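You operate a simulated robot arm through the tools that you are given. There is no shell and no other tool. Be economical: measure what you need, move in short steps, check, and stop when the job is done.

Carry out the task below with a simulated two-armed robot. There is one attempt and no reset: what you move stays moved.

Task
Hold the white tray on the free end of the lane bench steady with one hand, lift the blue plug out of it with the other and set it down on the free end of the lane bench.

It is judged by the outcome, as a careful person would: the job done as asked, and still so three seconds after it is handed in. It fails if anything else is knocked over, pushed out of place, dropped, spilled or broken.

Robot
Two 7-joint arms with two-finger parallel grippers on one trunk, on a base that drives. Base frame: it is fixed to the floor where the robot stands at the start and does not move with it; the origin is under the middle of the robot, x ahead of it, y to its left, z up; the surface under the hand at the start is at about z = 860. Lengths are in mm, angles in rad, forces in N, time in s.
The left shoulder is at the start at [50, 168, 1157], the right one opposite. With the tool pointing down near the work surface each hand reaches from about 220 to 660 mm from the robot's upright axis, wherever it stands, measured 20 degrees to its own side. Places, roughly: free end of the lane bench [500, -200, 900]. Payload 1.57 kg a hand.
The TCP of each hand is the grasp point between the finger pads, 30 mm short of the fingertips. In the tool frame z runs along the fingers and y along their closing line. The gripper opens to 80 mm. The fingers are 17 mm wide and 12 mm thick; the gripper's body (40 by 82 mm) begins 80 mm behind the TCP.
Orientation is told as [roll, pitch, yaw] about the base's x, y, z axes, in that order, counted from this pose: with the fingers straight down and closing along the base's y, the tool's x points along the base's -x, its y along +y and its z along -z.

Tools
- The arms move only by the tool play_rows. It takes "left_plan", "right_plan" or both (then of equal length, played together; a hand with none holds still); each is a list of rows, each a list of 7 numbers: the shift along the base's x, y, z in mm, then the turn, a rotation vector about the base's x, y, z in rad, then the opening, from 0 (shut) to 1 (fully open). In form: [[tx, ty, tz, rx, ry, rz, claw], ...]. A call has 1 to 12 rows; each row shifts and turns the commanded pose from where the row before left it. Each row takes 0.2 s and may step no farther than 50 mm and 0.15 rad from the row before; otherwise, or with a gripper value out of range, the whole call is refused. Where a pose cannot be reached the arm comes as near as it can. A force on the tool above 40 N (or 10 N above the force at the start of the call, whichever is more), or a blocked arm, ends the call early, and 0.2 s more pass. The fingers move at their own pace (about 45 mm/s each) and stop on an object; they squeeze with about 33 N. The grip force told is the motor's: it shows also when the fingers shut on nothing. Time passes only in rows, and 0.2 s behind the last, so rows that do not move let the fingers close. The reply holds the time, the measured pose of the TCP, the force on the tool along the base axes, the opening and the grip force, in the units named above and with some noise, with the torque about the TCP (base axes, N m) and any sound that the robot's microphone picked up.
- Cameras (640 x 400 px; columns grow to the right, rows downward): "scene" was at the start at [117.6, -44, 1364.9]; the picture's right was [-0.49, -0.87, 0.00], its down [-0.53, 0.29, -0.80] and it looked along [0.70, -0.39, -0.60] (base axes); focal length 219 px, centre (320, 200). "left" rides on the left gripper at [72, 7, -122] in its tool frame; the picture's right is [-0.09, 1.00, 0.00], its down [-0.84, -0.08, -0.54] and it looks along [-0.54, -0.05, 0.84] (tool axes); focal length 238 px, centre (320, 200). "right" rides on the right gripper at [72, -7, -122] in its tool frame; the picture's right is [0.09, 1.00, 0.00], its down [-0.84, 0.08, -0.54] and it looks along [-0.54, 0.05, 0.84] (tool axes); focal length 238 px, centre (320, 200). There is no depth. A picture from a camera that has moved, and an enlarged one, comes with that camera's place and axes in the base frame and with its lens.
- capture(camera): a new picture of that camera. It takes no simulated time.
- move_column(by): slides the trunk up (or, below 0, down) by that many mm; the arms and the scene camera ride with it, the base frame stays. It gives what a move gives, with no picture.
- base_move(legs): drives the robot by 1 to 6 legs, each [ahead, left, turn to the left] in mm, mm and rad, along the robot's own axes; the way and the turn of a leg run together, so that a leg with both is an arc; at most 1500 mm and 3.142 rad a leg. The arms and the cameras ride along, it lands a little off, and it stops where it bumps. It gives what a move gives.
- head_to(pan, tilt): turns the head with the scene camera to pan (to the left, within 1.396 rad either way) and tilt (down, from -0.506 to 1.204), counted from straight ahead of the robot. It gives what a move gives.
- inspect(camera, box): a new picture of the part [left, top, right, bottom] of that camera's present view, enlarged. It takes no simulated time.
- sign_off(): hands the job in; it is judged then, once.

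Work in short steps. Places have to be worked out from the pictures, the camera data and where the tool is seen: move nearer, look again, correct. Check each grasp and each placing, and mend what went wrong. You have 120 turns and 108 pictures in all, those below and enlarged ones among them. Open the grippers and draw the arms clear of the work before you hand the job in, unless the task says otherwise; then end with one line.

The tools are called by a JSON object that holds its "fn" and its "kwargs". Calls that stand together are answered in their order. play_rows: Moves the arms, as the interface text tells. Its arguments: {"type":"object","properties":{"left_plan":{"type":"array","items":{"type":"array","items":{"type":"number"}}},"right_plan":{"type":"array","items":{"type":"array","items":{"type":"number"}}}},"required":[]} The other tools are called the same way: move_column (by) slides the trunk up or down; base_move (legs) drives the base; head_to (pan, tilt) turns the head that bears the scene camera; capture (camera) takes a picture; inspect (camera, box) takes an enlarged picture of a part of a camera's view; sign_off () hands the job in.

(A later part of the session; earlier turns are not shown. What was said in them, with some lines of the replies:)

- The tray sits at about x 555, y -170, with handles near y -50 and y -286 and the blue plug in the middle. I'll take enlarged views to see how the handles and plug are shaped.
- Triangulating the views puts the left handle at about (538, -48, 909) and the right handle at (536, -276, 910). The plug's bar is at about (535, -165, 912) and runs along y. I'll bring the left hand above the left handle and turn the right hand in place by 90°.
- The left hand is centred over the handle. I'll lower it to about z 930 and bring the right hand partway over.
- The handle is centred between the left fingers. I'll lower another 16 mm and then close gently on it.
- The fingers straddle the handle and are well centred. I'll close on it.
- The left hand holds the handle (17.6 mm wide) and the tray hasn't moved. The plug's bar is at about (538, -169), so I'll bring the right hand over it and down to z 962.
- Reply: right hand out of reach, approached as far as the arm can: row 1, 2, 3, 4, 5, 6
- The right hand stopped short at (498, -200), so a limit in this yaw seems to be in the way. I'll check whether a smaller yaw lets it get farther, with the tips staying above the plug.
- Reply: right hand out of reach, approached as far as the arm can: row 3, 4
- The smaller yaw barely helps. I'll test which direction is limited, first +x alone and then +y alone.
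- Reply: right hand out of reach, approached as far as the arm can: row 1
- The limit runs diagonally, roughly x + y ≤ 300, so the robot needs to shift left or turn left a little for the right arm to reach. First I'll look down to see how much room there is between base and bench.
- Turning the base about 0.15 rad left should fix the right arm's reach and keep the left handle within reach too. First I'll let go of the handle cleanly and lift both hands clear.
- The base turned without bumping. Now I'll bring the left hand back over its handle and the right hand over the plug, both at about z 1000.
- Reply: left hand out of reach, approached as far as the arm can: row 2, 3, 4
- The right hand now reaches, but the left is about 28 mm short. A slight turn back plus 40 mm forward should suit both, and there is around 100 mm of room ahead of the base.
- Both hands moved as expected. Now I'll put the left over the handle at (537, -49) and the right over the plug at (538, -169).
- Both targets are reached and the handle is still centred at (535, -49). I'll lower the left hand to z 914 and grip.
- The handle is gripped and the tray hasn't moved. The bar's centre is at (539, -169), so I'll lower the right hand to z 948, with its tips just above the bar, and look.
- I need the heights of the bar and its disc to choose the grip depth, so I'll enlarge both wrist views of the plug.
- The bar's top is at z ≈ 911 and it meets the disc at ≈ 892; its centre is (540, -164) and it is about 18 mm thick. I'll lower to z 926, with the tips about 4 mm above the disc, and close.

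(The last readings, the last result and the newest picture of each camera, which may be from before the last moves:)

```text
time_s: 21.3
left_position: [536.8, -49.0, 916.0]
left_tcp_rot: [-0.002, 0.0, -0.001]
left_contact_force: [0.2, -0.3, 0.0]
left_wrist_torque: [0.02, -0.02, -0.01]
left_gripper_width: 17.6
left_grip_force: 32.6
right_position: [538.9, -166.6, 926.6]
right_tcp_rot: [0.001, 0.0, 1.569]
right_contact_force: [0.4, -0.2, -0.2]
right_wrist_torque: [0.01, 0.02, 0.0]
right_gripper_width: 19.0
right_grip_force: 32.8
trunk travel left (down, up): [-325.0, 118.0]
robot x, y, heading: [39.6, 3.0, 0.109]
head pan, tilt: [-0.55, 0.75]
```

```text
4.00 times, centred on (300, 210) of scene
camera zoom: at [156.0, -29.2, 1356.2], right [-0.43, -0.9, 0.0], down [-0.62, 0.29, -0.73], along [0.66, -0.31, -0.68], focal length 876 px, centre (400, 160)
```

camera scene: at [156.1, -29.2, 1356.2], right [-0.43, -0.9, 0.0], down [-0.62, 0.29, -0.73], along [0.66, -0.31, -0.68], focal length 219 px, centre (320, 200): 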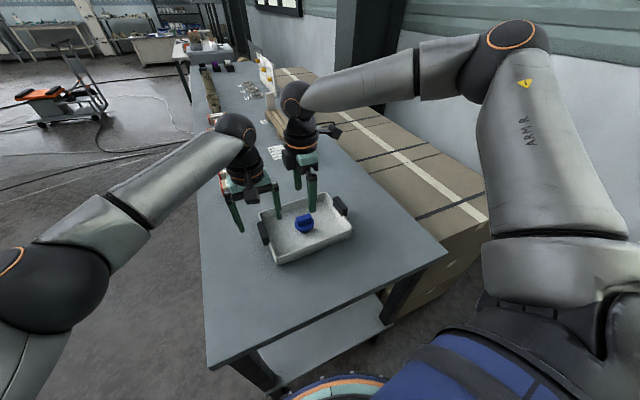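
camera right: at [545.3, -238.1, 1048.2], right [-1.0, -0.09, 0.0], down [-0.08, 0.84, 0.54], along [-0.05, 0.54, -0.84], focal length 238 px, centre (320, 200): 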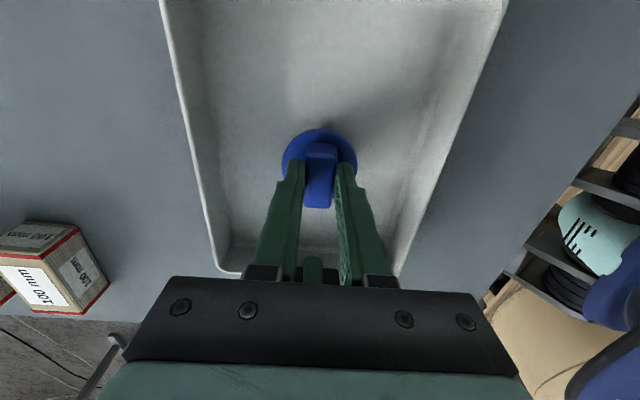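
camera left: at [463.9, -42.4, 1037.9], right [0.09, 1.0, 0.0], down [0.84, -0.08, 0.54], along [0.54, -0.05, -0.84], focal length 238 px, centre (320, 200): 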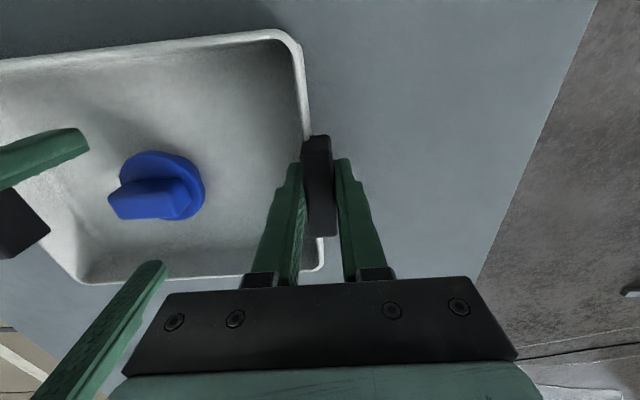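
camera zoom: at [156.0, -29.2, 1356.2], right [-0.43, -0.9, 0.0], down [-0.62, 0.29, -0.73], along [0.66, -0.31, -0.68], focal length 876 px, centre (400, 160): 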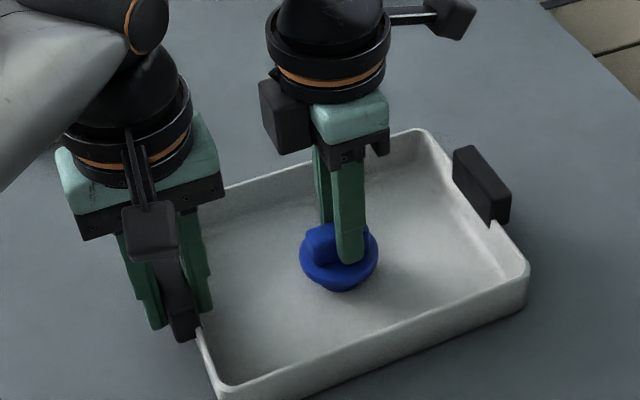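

The plug's bar is gripped (19 mm, 33 N). I'll lift gently in small steps while the left hand holds the tray, and watch the forces.

{"fn": "play_rows", "kwargs": {"right_plan": [[0, 0, 2, 0, 0, 0, 0], [0, 0, 2, 0, 0, 0, 0], [0, 0, 2, 0, 0, 0, 0], [0, 0, 2, 0, 0, 0, 0]], "left_plan": [[0, 0, 0, 0, 0, 0, 0], [0, 0, 0, 0, 0, 0, 0], [0, 0, 0, 0, 0, 0, 0], [0, 0, 0, 0, 0, 0, 0]]}}

{"fn": "inspect", "kwargs": {"camera": "scene", "box": [250, 160, 350, 260]}}

```text
time_s: 22.3
left_position: [537.0, -49.5, 915.9]
left_tcp_rot: [-0.001, -0.002, 0.0]
left_contact_force: [-0.1, -0.1, 0.2]
left_wrist_torque: [0.02, 0.0, 0.01]
left_gripper_width: 17.6
left_grip_force: 32.7
right_position: [538.4, -167.6, 934.8]
right_tcp_rot: [0.0, 0.0, 1.569]
right_contact_force: [-0.5, -1.0, -0.9]
right_wrist_torque: [-0.04, -0.05, 0.02]
right_gripper_width: 18.5
right_grip_force: 33.3
trunk travel left (down, up): [-325.0, 118.0]
robot x, y, heading: [37.2, 4.0, 0.104]
head pan, tilt: [-0.55, 0.75]
```

```text
4.00 times, centred on (300, 210) of scene
camera zoom: at [156.0, -29.1, 1356.2], right [-0.43, -0.9, 0.0], down [-0.62, 0.29, -0.73], along [0.66, -0.31, -0.68], focal length 876 px, centre (400, 160)
```

zoom: 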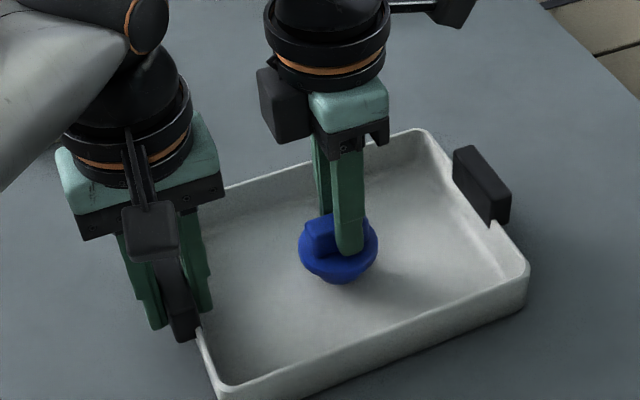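

The plug rises with the fingers and almost no resisting force. I'll lift another 80 mm.

{"fn": "play_rows", "kwargs": {"right_plan": [[0, 0, 8, 0, 0, 0, 0], [0, 0, 12, 0, 0, 0, 0], [0, 0, 20, 0, 0, 0, 0], [0, 0, 20, 0, 0, 0, 0], [0, 0, 20, 0, 0, 0, 0]]}}

{"fn": "inspect", "kwargs": {"camera": "scene", "box": [220, 120, 370, 270]}}

{"fn": "capture", "kwargs": {"camera": "left"}}

{"fn": "capture", "kwargs": {"camera": "right"}}

```text
time_s: 23.5
left_position: [536.6, -50.0, 915.5]
left_tcp_rot: [0.001, -0.001, 0.0]
left_contact_force: [-0.7, 0.9, -0.4]
left_wrist_torque: [0.01, -0.1, -0.04]
left_gripper_width: 18.0
left_grip_force: 32.4
right_position: [539.6, -166.1, 1014.0]
right_tcp_rot: [0.001, -0.002, 1.57]
right_contact_force: [-0.2, 0.4, -1.0]
right_wrist_torque: [-0.01, 0.02, -0.02]
right_gripper_width: 19.0
right_grip_force: 33.3
trunk travel left (down, up): [-325.0, 118.0]
robot x, y, heading: [38.0, 4.8, 0.11]
head pan, tilt: [-0.55, 0.75]
```

```text
2.67 times, centred on (295, 195) of scene
camera zoom: at [155.9, -29.1, 1356.2], right [-0.43, -0.9, 0.0], down [-0.62, 0.29, -0.73], along [0.66, -0.31, -0.68], focal length 584 px, centre (387, 213)
```

zoom: 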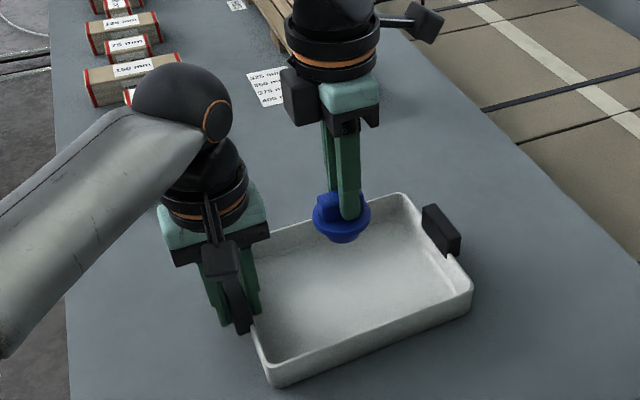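

```text
66 pictures are left
camera left: at [463.8, -42.4, 1037.9], right [0.09, 1.0, 0.0], down [0.84, -0.08, 0.54], along [0.54, -0.05, -0.84], focal length 238 px, centre (320, 200)
```

left: 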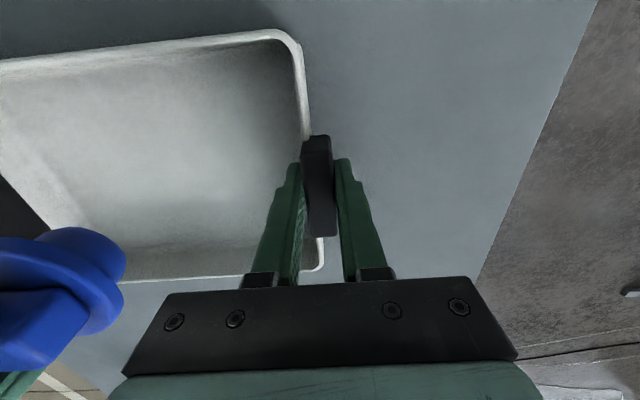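

```text
65 pictures are left
camera right: at [545.3, -238.3, 1136.3], right [-1.0, -0.09, 0.0], down [-0.08, 0.84, 0.54], along [-0.05, 0.54, -0.84], focal length 238 px, centre (320, 200)
```

right: 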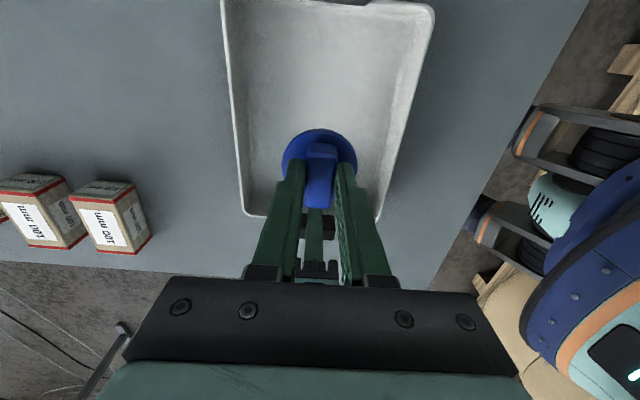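

The plug is out and the tray hasn't moved. I'll carry it to a clear spot near (388, -250), between the tray and the near edge.

{"fn": "play_rows", "kwargs": {"right_plan": [[-15, -8, 0, 0, 0, 0, 0], [-25, -14, 0, 0, 0, 0, 0], [-30, -16, 0, 0, 0, 0, 0], [-30, -16, 0, 0, 0, 0, 0], [-30, -16, 0, 0, 0, 0, 0], [-20, -14, 0, 0, 0, 0, 0], [0, 0, 0, 0, 0, 0, 0]]}}

{"fn": "capture", "kwargs": {"camera": "scene"}}

{"fn": "capture", "kwargs": {"camera": "right"}}

```text
time_s: 25.1
left_position: [535.1, -49.1, 914.8]
left_tcp_rot: [0.0, -0.001, -0.001]
left_contact_force: [-0.2, 0.9, 0.1]
left_wrist_torque: [-0.05, 0.08, 0.0]
left_gripper_width: 17.7
left_grip_force: 33.2
right_position: [388.9, -250.3, 1014.9]
right_tcp_rot: [-0.001, -0.001, 1.568]
right_contact_force: [0.0, -0.2, -0.7]
right_wrist_torque: [0.05, -0.03, -0.01]
right_gripper_width: 18.8
right_grip_force: 32.9
trunk travel left (down, up): [-325.0, 118.0]
robot x, y, heading: [41.6, 6.1, 0.104]
head pan, tilt: [-0.55, 0.75]
```

```text
64 pictures are left
camera scene: at [156.0, -29.1, 1356.2], right [-0.43, -0.9, 0.0], down [-0.62, 0.29, -0.73], along [0.66, -0.31, -0.68], focal length 219 px, centre (320, 200)
```

scene: 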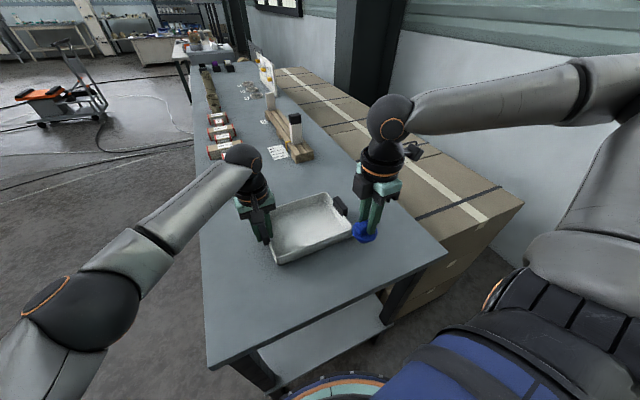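

```text
63 pictures are left
camera right: at [394.9, -322.8, 1136.6], right [-1.0, -0.09, 0.0], down [-0.08, 0.84, 0.54], along [-0.05, 0.54, -0.84], focal length 238 px, centre (320, 200)
```

right: 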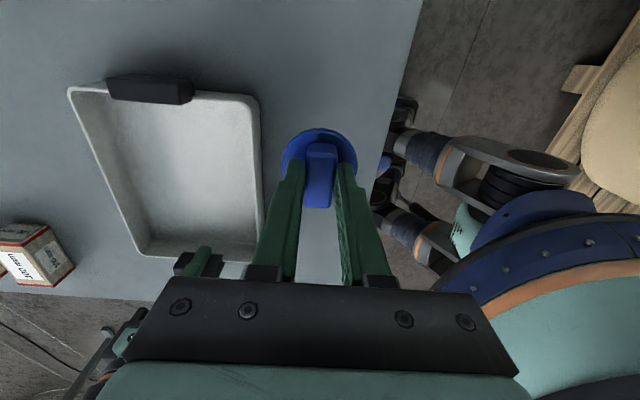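

The spot is clear and well inside the edge (x ≈ 300). I'll lower to just above the bench.

{"fn": "play_rows", "kwargs": {"right_plan": [[0, 0, -20, 0, 0, 0, 0], [0, 0, -20, 0, 0, 0, 0], [0, 0, -20, 0, 0, 0, 0], [0, 0, -15, 0, 0, 0, 0], [0, 0, -6, 0, 0, 0, 0]]}}

{"fn": "inspect", "kwargs": {"camera": "scene", "box": [310, 190, 430, 290]}}

```text
time_s: 26.3
left_position: [536.4, -49.2, 915.4]
left_tcp_rot: [0.0, 0.0, -0.001]
left_contact_force: [-0.6, -0.3, 0.2]
left_wrist_torque: [0.07, 0.05, 0.0]
left_gripper_width: 17.8
left_grip_force: 32.0
right_position: [388.7, -251.4, 933.8]
right_tcp_rot: [0.0, -0.001, 1.569]
right_contact_force: [0.5, -0.4, -0.2]
right_wrist_torque: [0.01, 0.01, 0.03]
right_gripper_width: 18.8
right_grip_force: 32.9
trunk travel left (down, up): [-325.0, 118.0]
robot x, y, heading: [41.9, 3.7, 0.109]
head pan, tilt: [-0.55, 0.75]
```

```text
4.00 times, centred on (370, 240) of scene
camera zoom: at [156.0, -29.2, 1356.2], right [-0.43, -0.9, 0.0], down [-0.62, 0.29, -0.73], along [0.66, -0.31, -0.68], focal length 876 px, centre (120, 40)
```

zoom: 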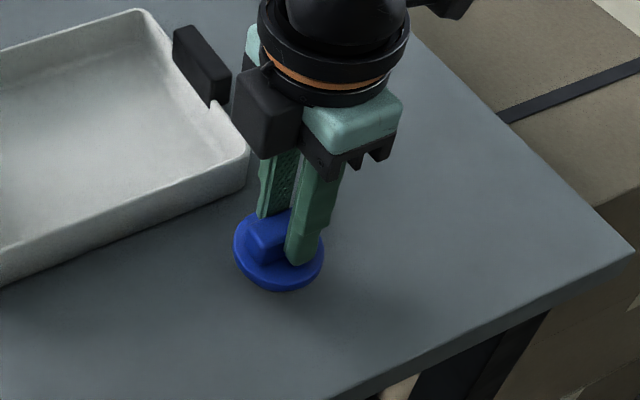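

It's still in free air. I'll go down in small steps until I feel contact.

{"fn": "play_rows", "kwargs": {"right_plan": [[0, 0, -2, 0, 0, 0, 0], [0, 0, -2, 0, 0, 0, 0], [0, 0, -2, 0, 0, 0, 0], [0, 0, -2, 0, 0, 0, 0]]}}

{"fn": "inspect", "kwargs": {"camera": "scene", "box": [310, 190, 430, 290]}}

```text
time_s: 27.3
left_position: [536.4, -49.0, 914.9]
left_tcp_rot: [-0.001, 0.0, -0.001]
left_contact_force: [-0.3, 0.5, -0.4]
left_wrist_torque: [-0.02, 0.04, -0.01]
left_gripper_width: 17.5
left_grip_force: 32.6
right_position: [387.8, -250.5, 925.2]
right_tcp_rot: [0.0, 0.0, 1.569]
right_contact_force: [1.1, -0.6, -0.7]
right_wrist_torque: [0.01, 0.0, 0.0]
right_gripper_width: 18.8
right_grip_force: 32.6
trunk travel left (down, up): [-325.0, 118.0]
robot x, y, heading: [37.7, 0.8, 0.106]
head pan, tilt: [-0.55, 0.75]
```

```text
4.00 times, centred on (370, 240) of scene
camera zoom: at [156.0, -29.2, 1356.2], right [-0.43, -0.9, 0.0], down [-0.62, 0.29, -0.73], along [0.66, -0.31, -0.68], focal length 876 px, centre (120, 40)
```

zoom: 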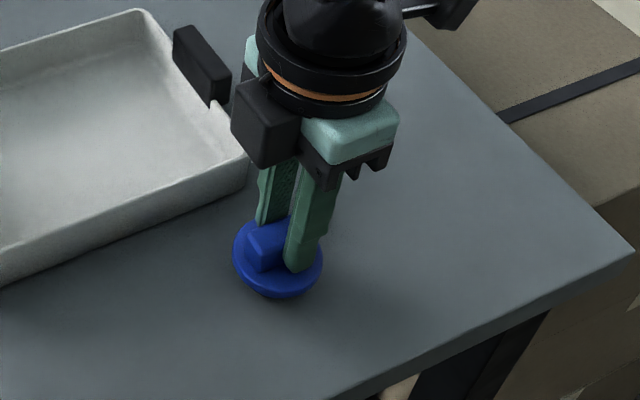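

No contact yet, so I'll keep going down.

{"fn": "play_rows", "kwargs": {"right_plan": [[0, 0, -1.5, 0, 0, 0, 0], [0, 0, -1.5, 0, 0, 0, 0], [0, 0, -1, 0, 0, 0, 0]]}}

```text
time_s: 28.1
left_position: [535.8, -48.6, 915.4]
left_tcp_rot: [-0.002, 0.001, 0.001]
left_contact_force: [0.3, -0.7, 0.4]
left_wrist_torque: [0.14, 0.03, 0.03]
left_gripper_width: 17.8
left_grip_force: 32.9
right_position: [389.3, -249.0, 922.3]
right_tcp_rot: [-0.001, -0.001, 1.569]
right_contact_force: [0.1, -1.5, 5.6]
right_wrist_torque: [-0.01, 0.08, 0.01]
right_gripper_width: 18.6
right_grip_force: 33.5
trunk travel left (down, up): [-325.0, 118.0]
robot x, y, heading: [39.9, 0.4, 0.106]
head pan, tilt: [-0.55, 0.75]
```

Contact now: 5.6 N upward. I'll open the right hand, lift it straight up, then look.

{"fn": "play_rows", "kwargs": {"right_plan": [[0, 0, 0, 0, 0, 0, 0.3], [0, 0, 0, 0, 0, 0, 0.6], [0, 0, 0, 0, 0, 0, 0.6], [0, 0, 15, 0, 0, 0, 0.6], [0, 0, 25, 0, 0, 0, 0.6], [0, 0, 35, 0, 0, 0, 0.8], [0, 0, 40, 0, 0, 0, 1], [0, 0, 40, 0, 0, 0, 1]]}}

{"fn": "capture", "kwargs": {"camera": "scene"}}

{"fn": "capture", "kwargs": {"camera": "right"}}

```text
time_s: 29.9
left_position: [535.7, -48.7, 915.2]
left_tcp_rot: [0.0, 0.0, 0.0]
left_contact_force: [-0.8, 0.3, 1.3]
left_wrist_torque: [0.02, -0.1, 0.0]
left_gripper_width: 17.7
left_grip_force: 32.7
right_position: [388.4, -249.5, 1073.8]
right_tcp_rot: [-0.001, -0.002, 1.569]
right_contact_force: [-0.2, 0.2, -0.2]
right_wrist_torque: [-0.04, 0.0, -0.02]
right_gripper_width: 80.3
right_grip_force: 0.0
trunk travel left (down, up): [-325.0, 118.0]
robot x, y, heading: [41.0, 1.9, 0.1]
head pan, tilt: [-0.55, 0.75]
```

```text
60 pictures are left
camera scene: at [155.8, -29.0, 1356.2], right [-0.43, -0.9, 0.0], down [-0.62, 0.29, -0.73], along [0.66, -0.31, -0.68], focal length 219 px, centre (320, 200)
```

scene: 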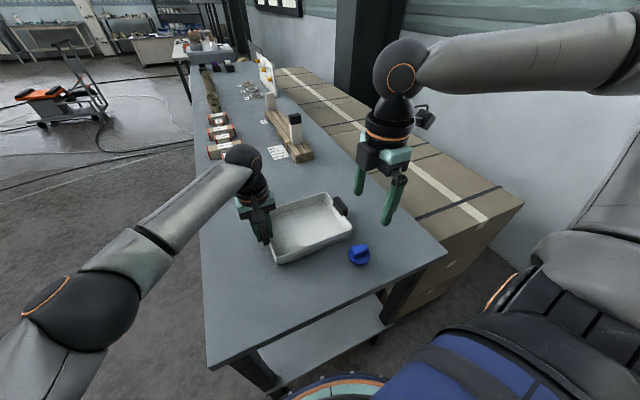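

```text
59 pictures are left
camera right: at [395.1, -321.9, 1197.7], right [-1.0, -0.09, 0.0], down [-0.08, 0.84, 0.54], along [-0.05, 0.54, -0.84], focal length 238 px, centre (320, 200)
```

right: 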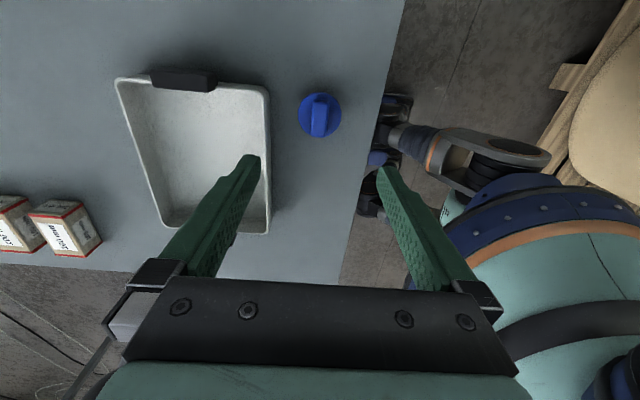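

The plug stands upright on the bench. Now I'll release the tray handle, lift the left hand away, and check the result.

{"fn": "play_rows", "kwargs": {"left_plan": [[0, 0, 0, 0, 0, 0, 0.5], [0, 0, 0, 0, 0, 0, 0.8], [0, 0, 0, 0, 0, 0, 1], [0, 0, 25, 0, 0, 0, 1], [0, 0, 35, 0, 0, 0, 1], [0, 0, 35, 0, 0, 0, 1], [0, 10, 35, 0, 0, 0, 1], [-20, 10, 35, 0, 0, 0, 1]], "right_plan": [[0, 0, 0, 0, 0, 0, 1], [0, -10, 10, 0, 0, 0, 1], [0, -15, 10, 0, 0, 0, 1], [0, -15, 10, 0, 0, 0, 1], [0, -15, 10, 0, 0, 0, 1], [0, -15, 10, 0, 0, 0, 1], [0, -10, 0, 0, 0, 0, 1], [0, 0, 0, 0, 0, 0, 1]]}}

{"fn": "capture", "kwargs": {"camera": "scene"}}

{"fn": "inspect", "kwargs": {"camera": "scene", "box": [240, 170, 400, 290]}}

```text
time_s: 31.7
left_position: [515.0, -29.1, 1079.6]
left_tcp_rot: [-0.001, 0.001, -0.002]
left_contact_force: [0.3, 0.5, 0.5]
left_wrist_torque: [-0.01, 0.0, 0.0]
left_gripper_width: 80.0
left_grip_force: 0.1
right_position: [387.8, -329.7, 1127.8]
right_tcp_rot: [-0.001, 0.001, 1.569]
right_contact_force: [-0.1, -1.0, 0.1]
right_wrist_torque: [-0.01, -0.01, -0.03]
right_gripper_width: 79.9
right_grip_force: 0.2
trunk travel left (down, up): [-325.0, 118.0]
robot x, y, heading: [40.3, 2.4, 0.108]
head pan, tilt: [-0.55, 0.75]
```

```text
58 pictures are left
camera scene: at [155.4, -28.5, 1356.3], right [-0.43, -0.9, 0.0], down [-0.62, 0.29, -0.73], along [0.66, -0.32, -0.68], focal length 219 px, centre (320, 200)
```

scene: 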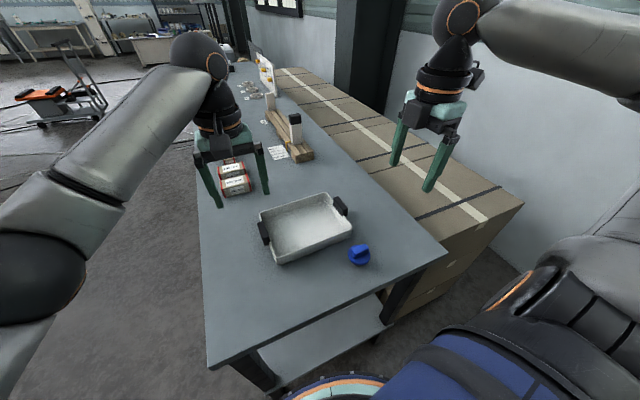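

```text
3.33 times, centred on (320, 230) of scene
camera zoom: at [155.4, -28.5, 1356.3], right [-0.43, -0.9, 0.0], down [-0.62, 0.29, -0.73], along [0.66, -0.32, -0.68], focal length 730 px, centre (320, 100)
```

zoom: 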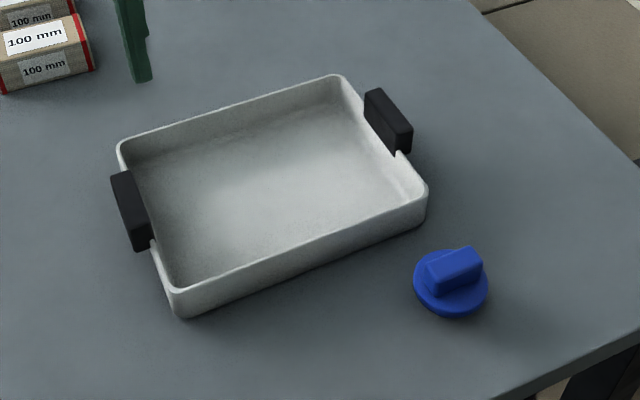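

The plug stands upright on the bench, the tray hasn't moved, and both hands are open and clear. I'm handing the job in.

{"fn": "sign_off", "kwargs": {}}

```text
The job is handed in.
```

The left hand held the tray steady while the right lifted the blue plug out; the plug now stands upright on the free end of the lane bench, and nothing else was disturbed.
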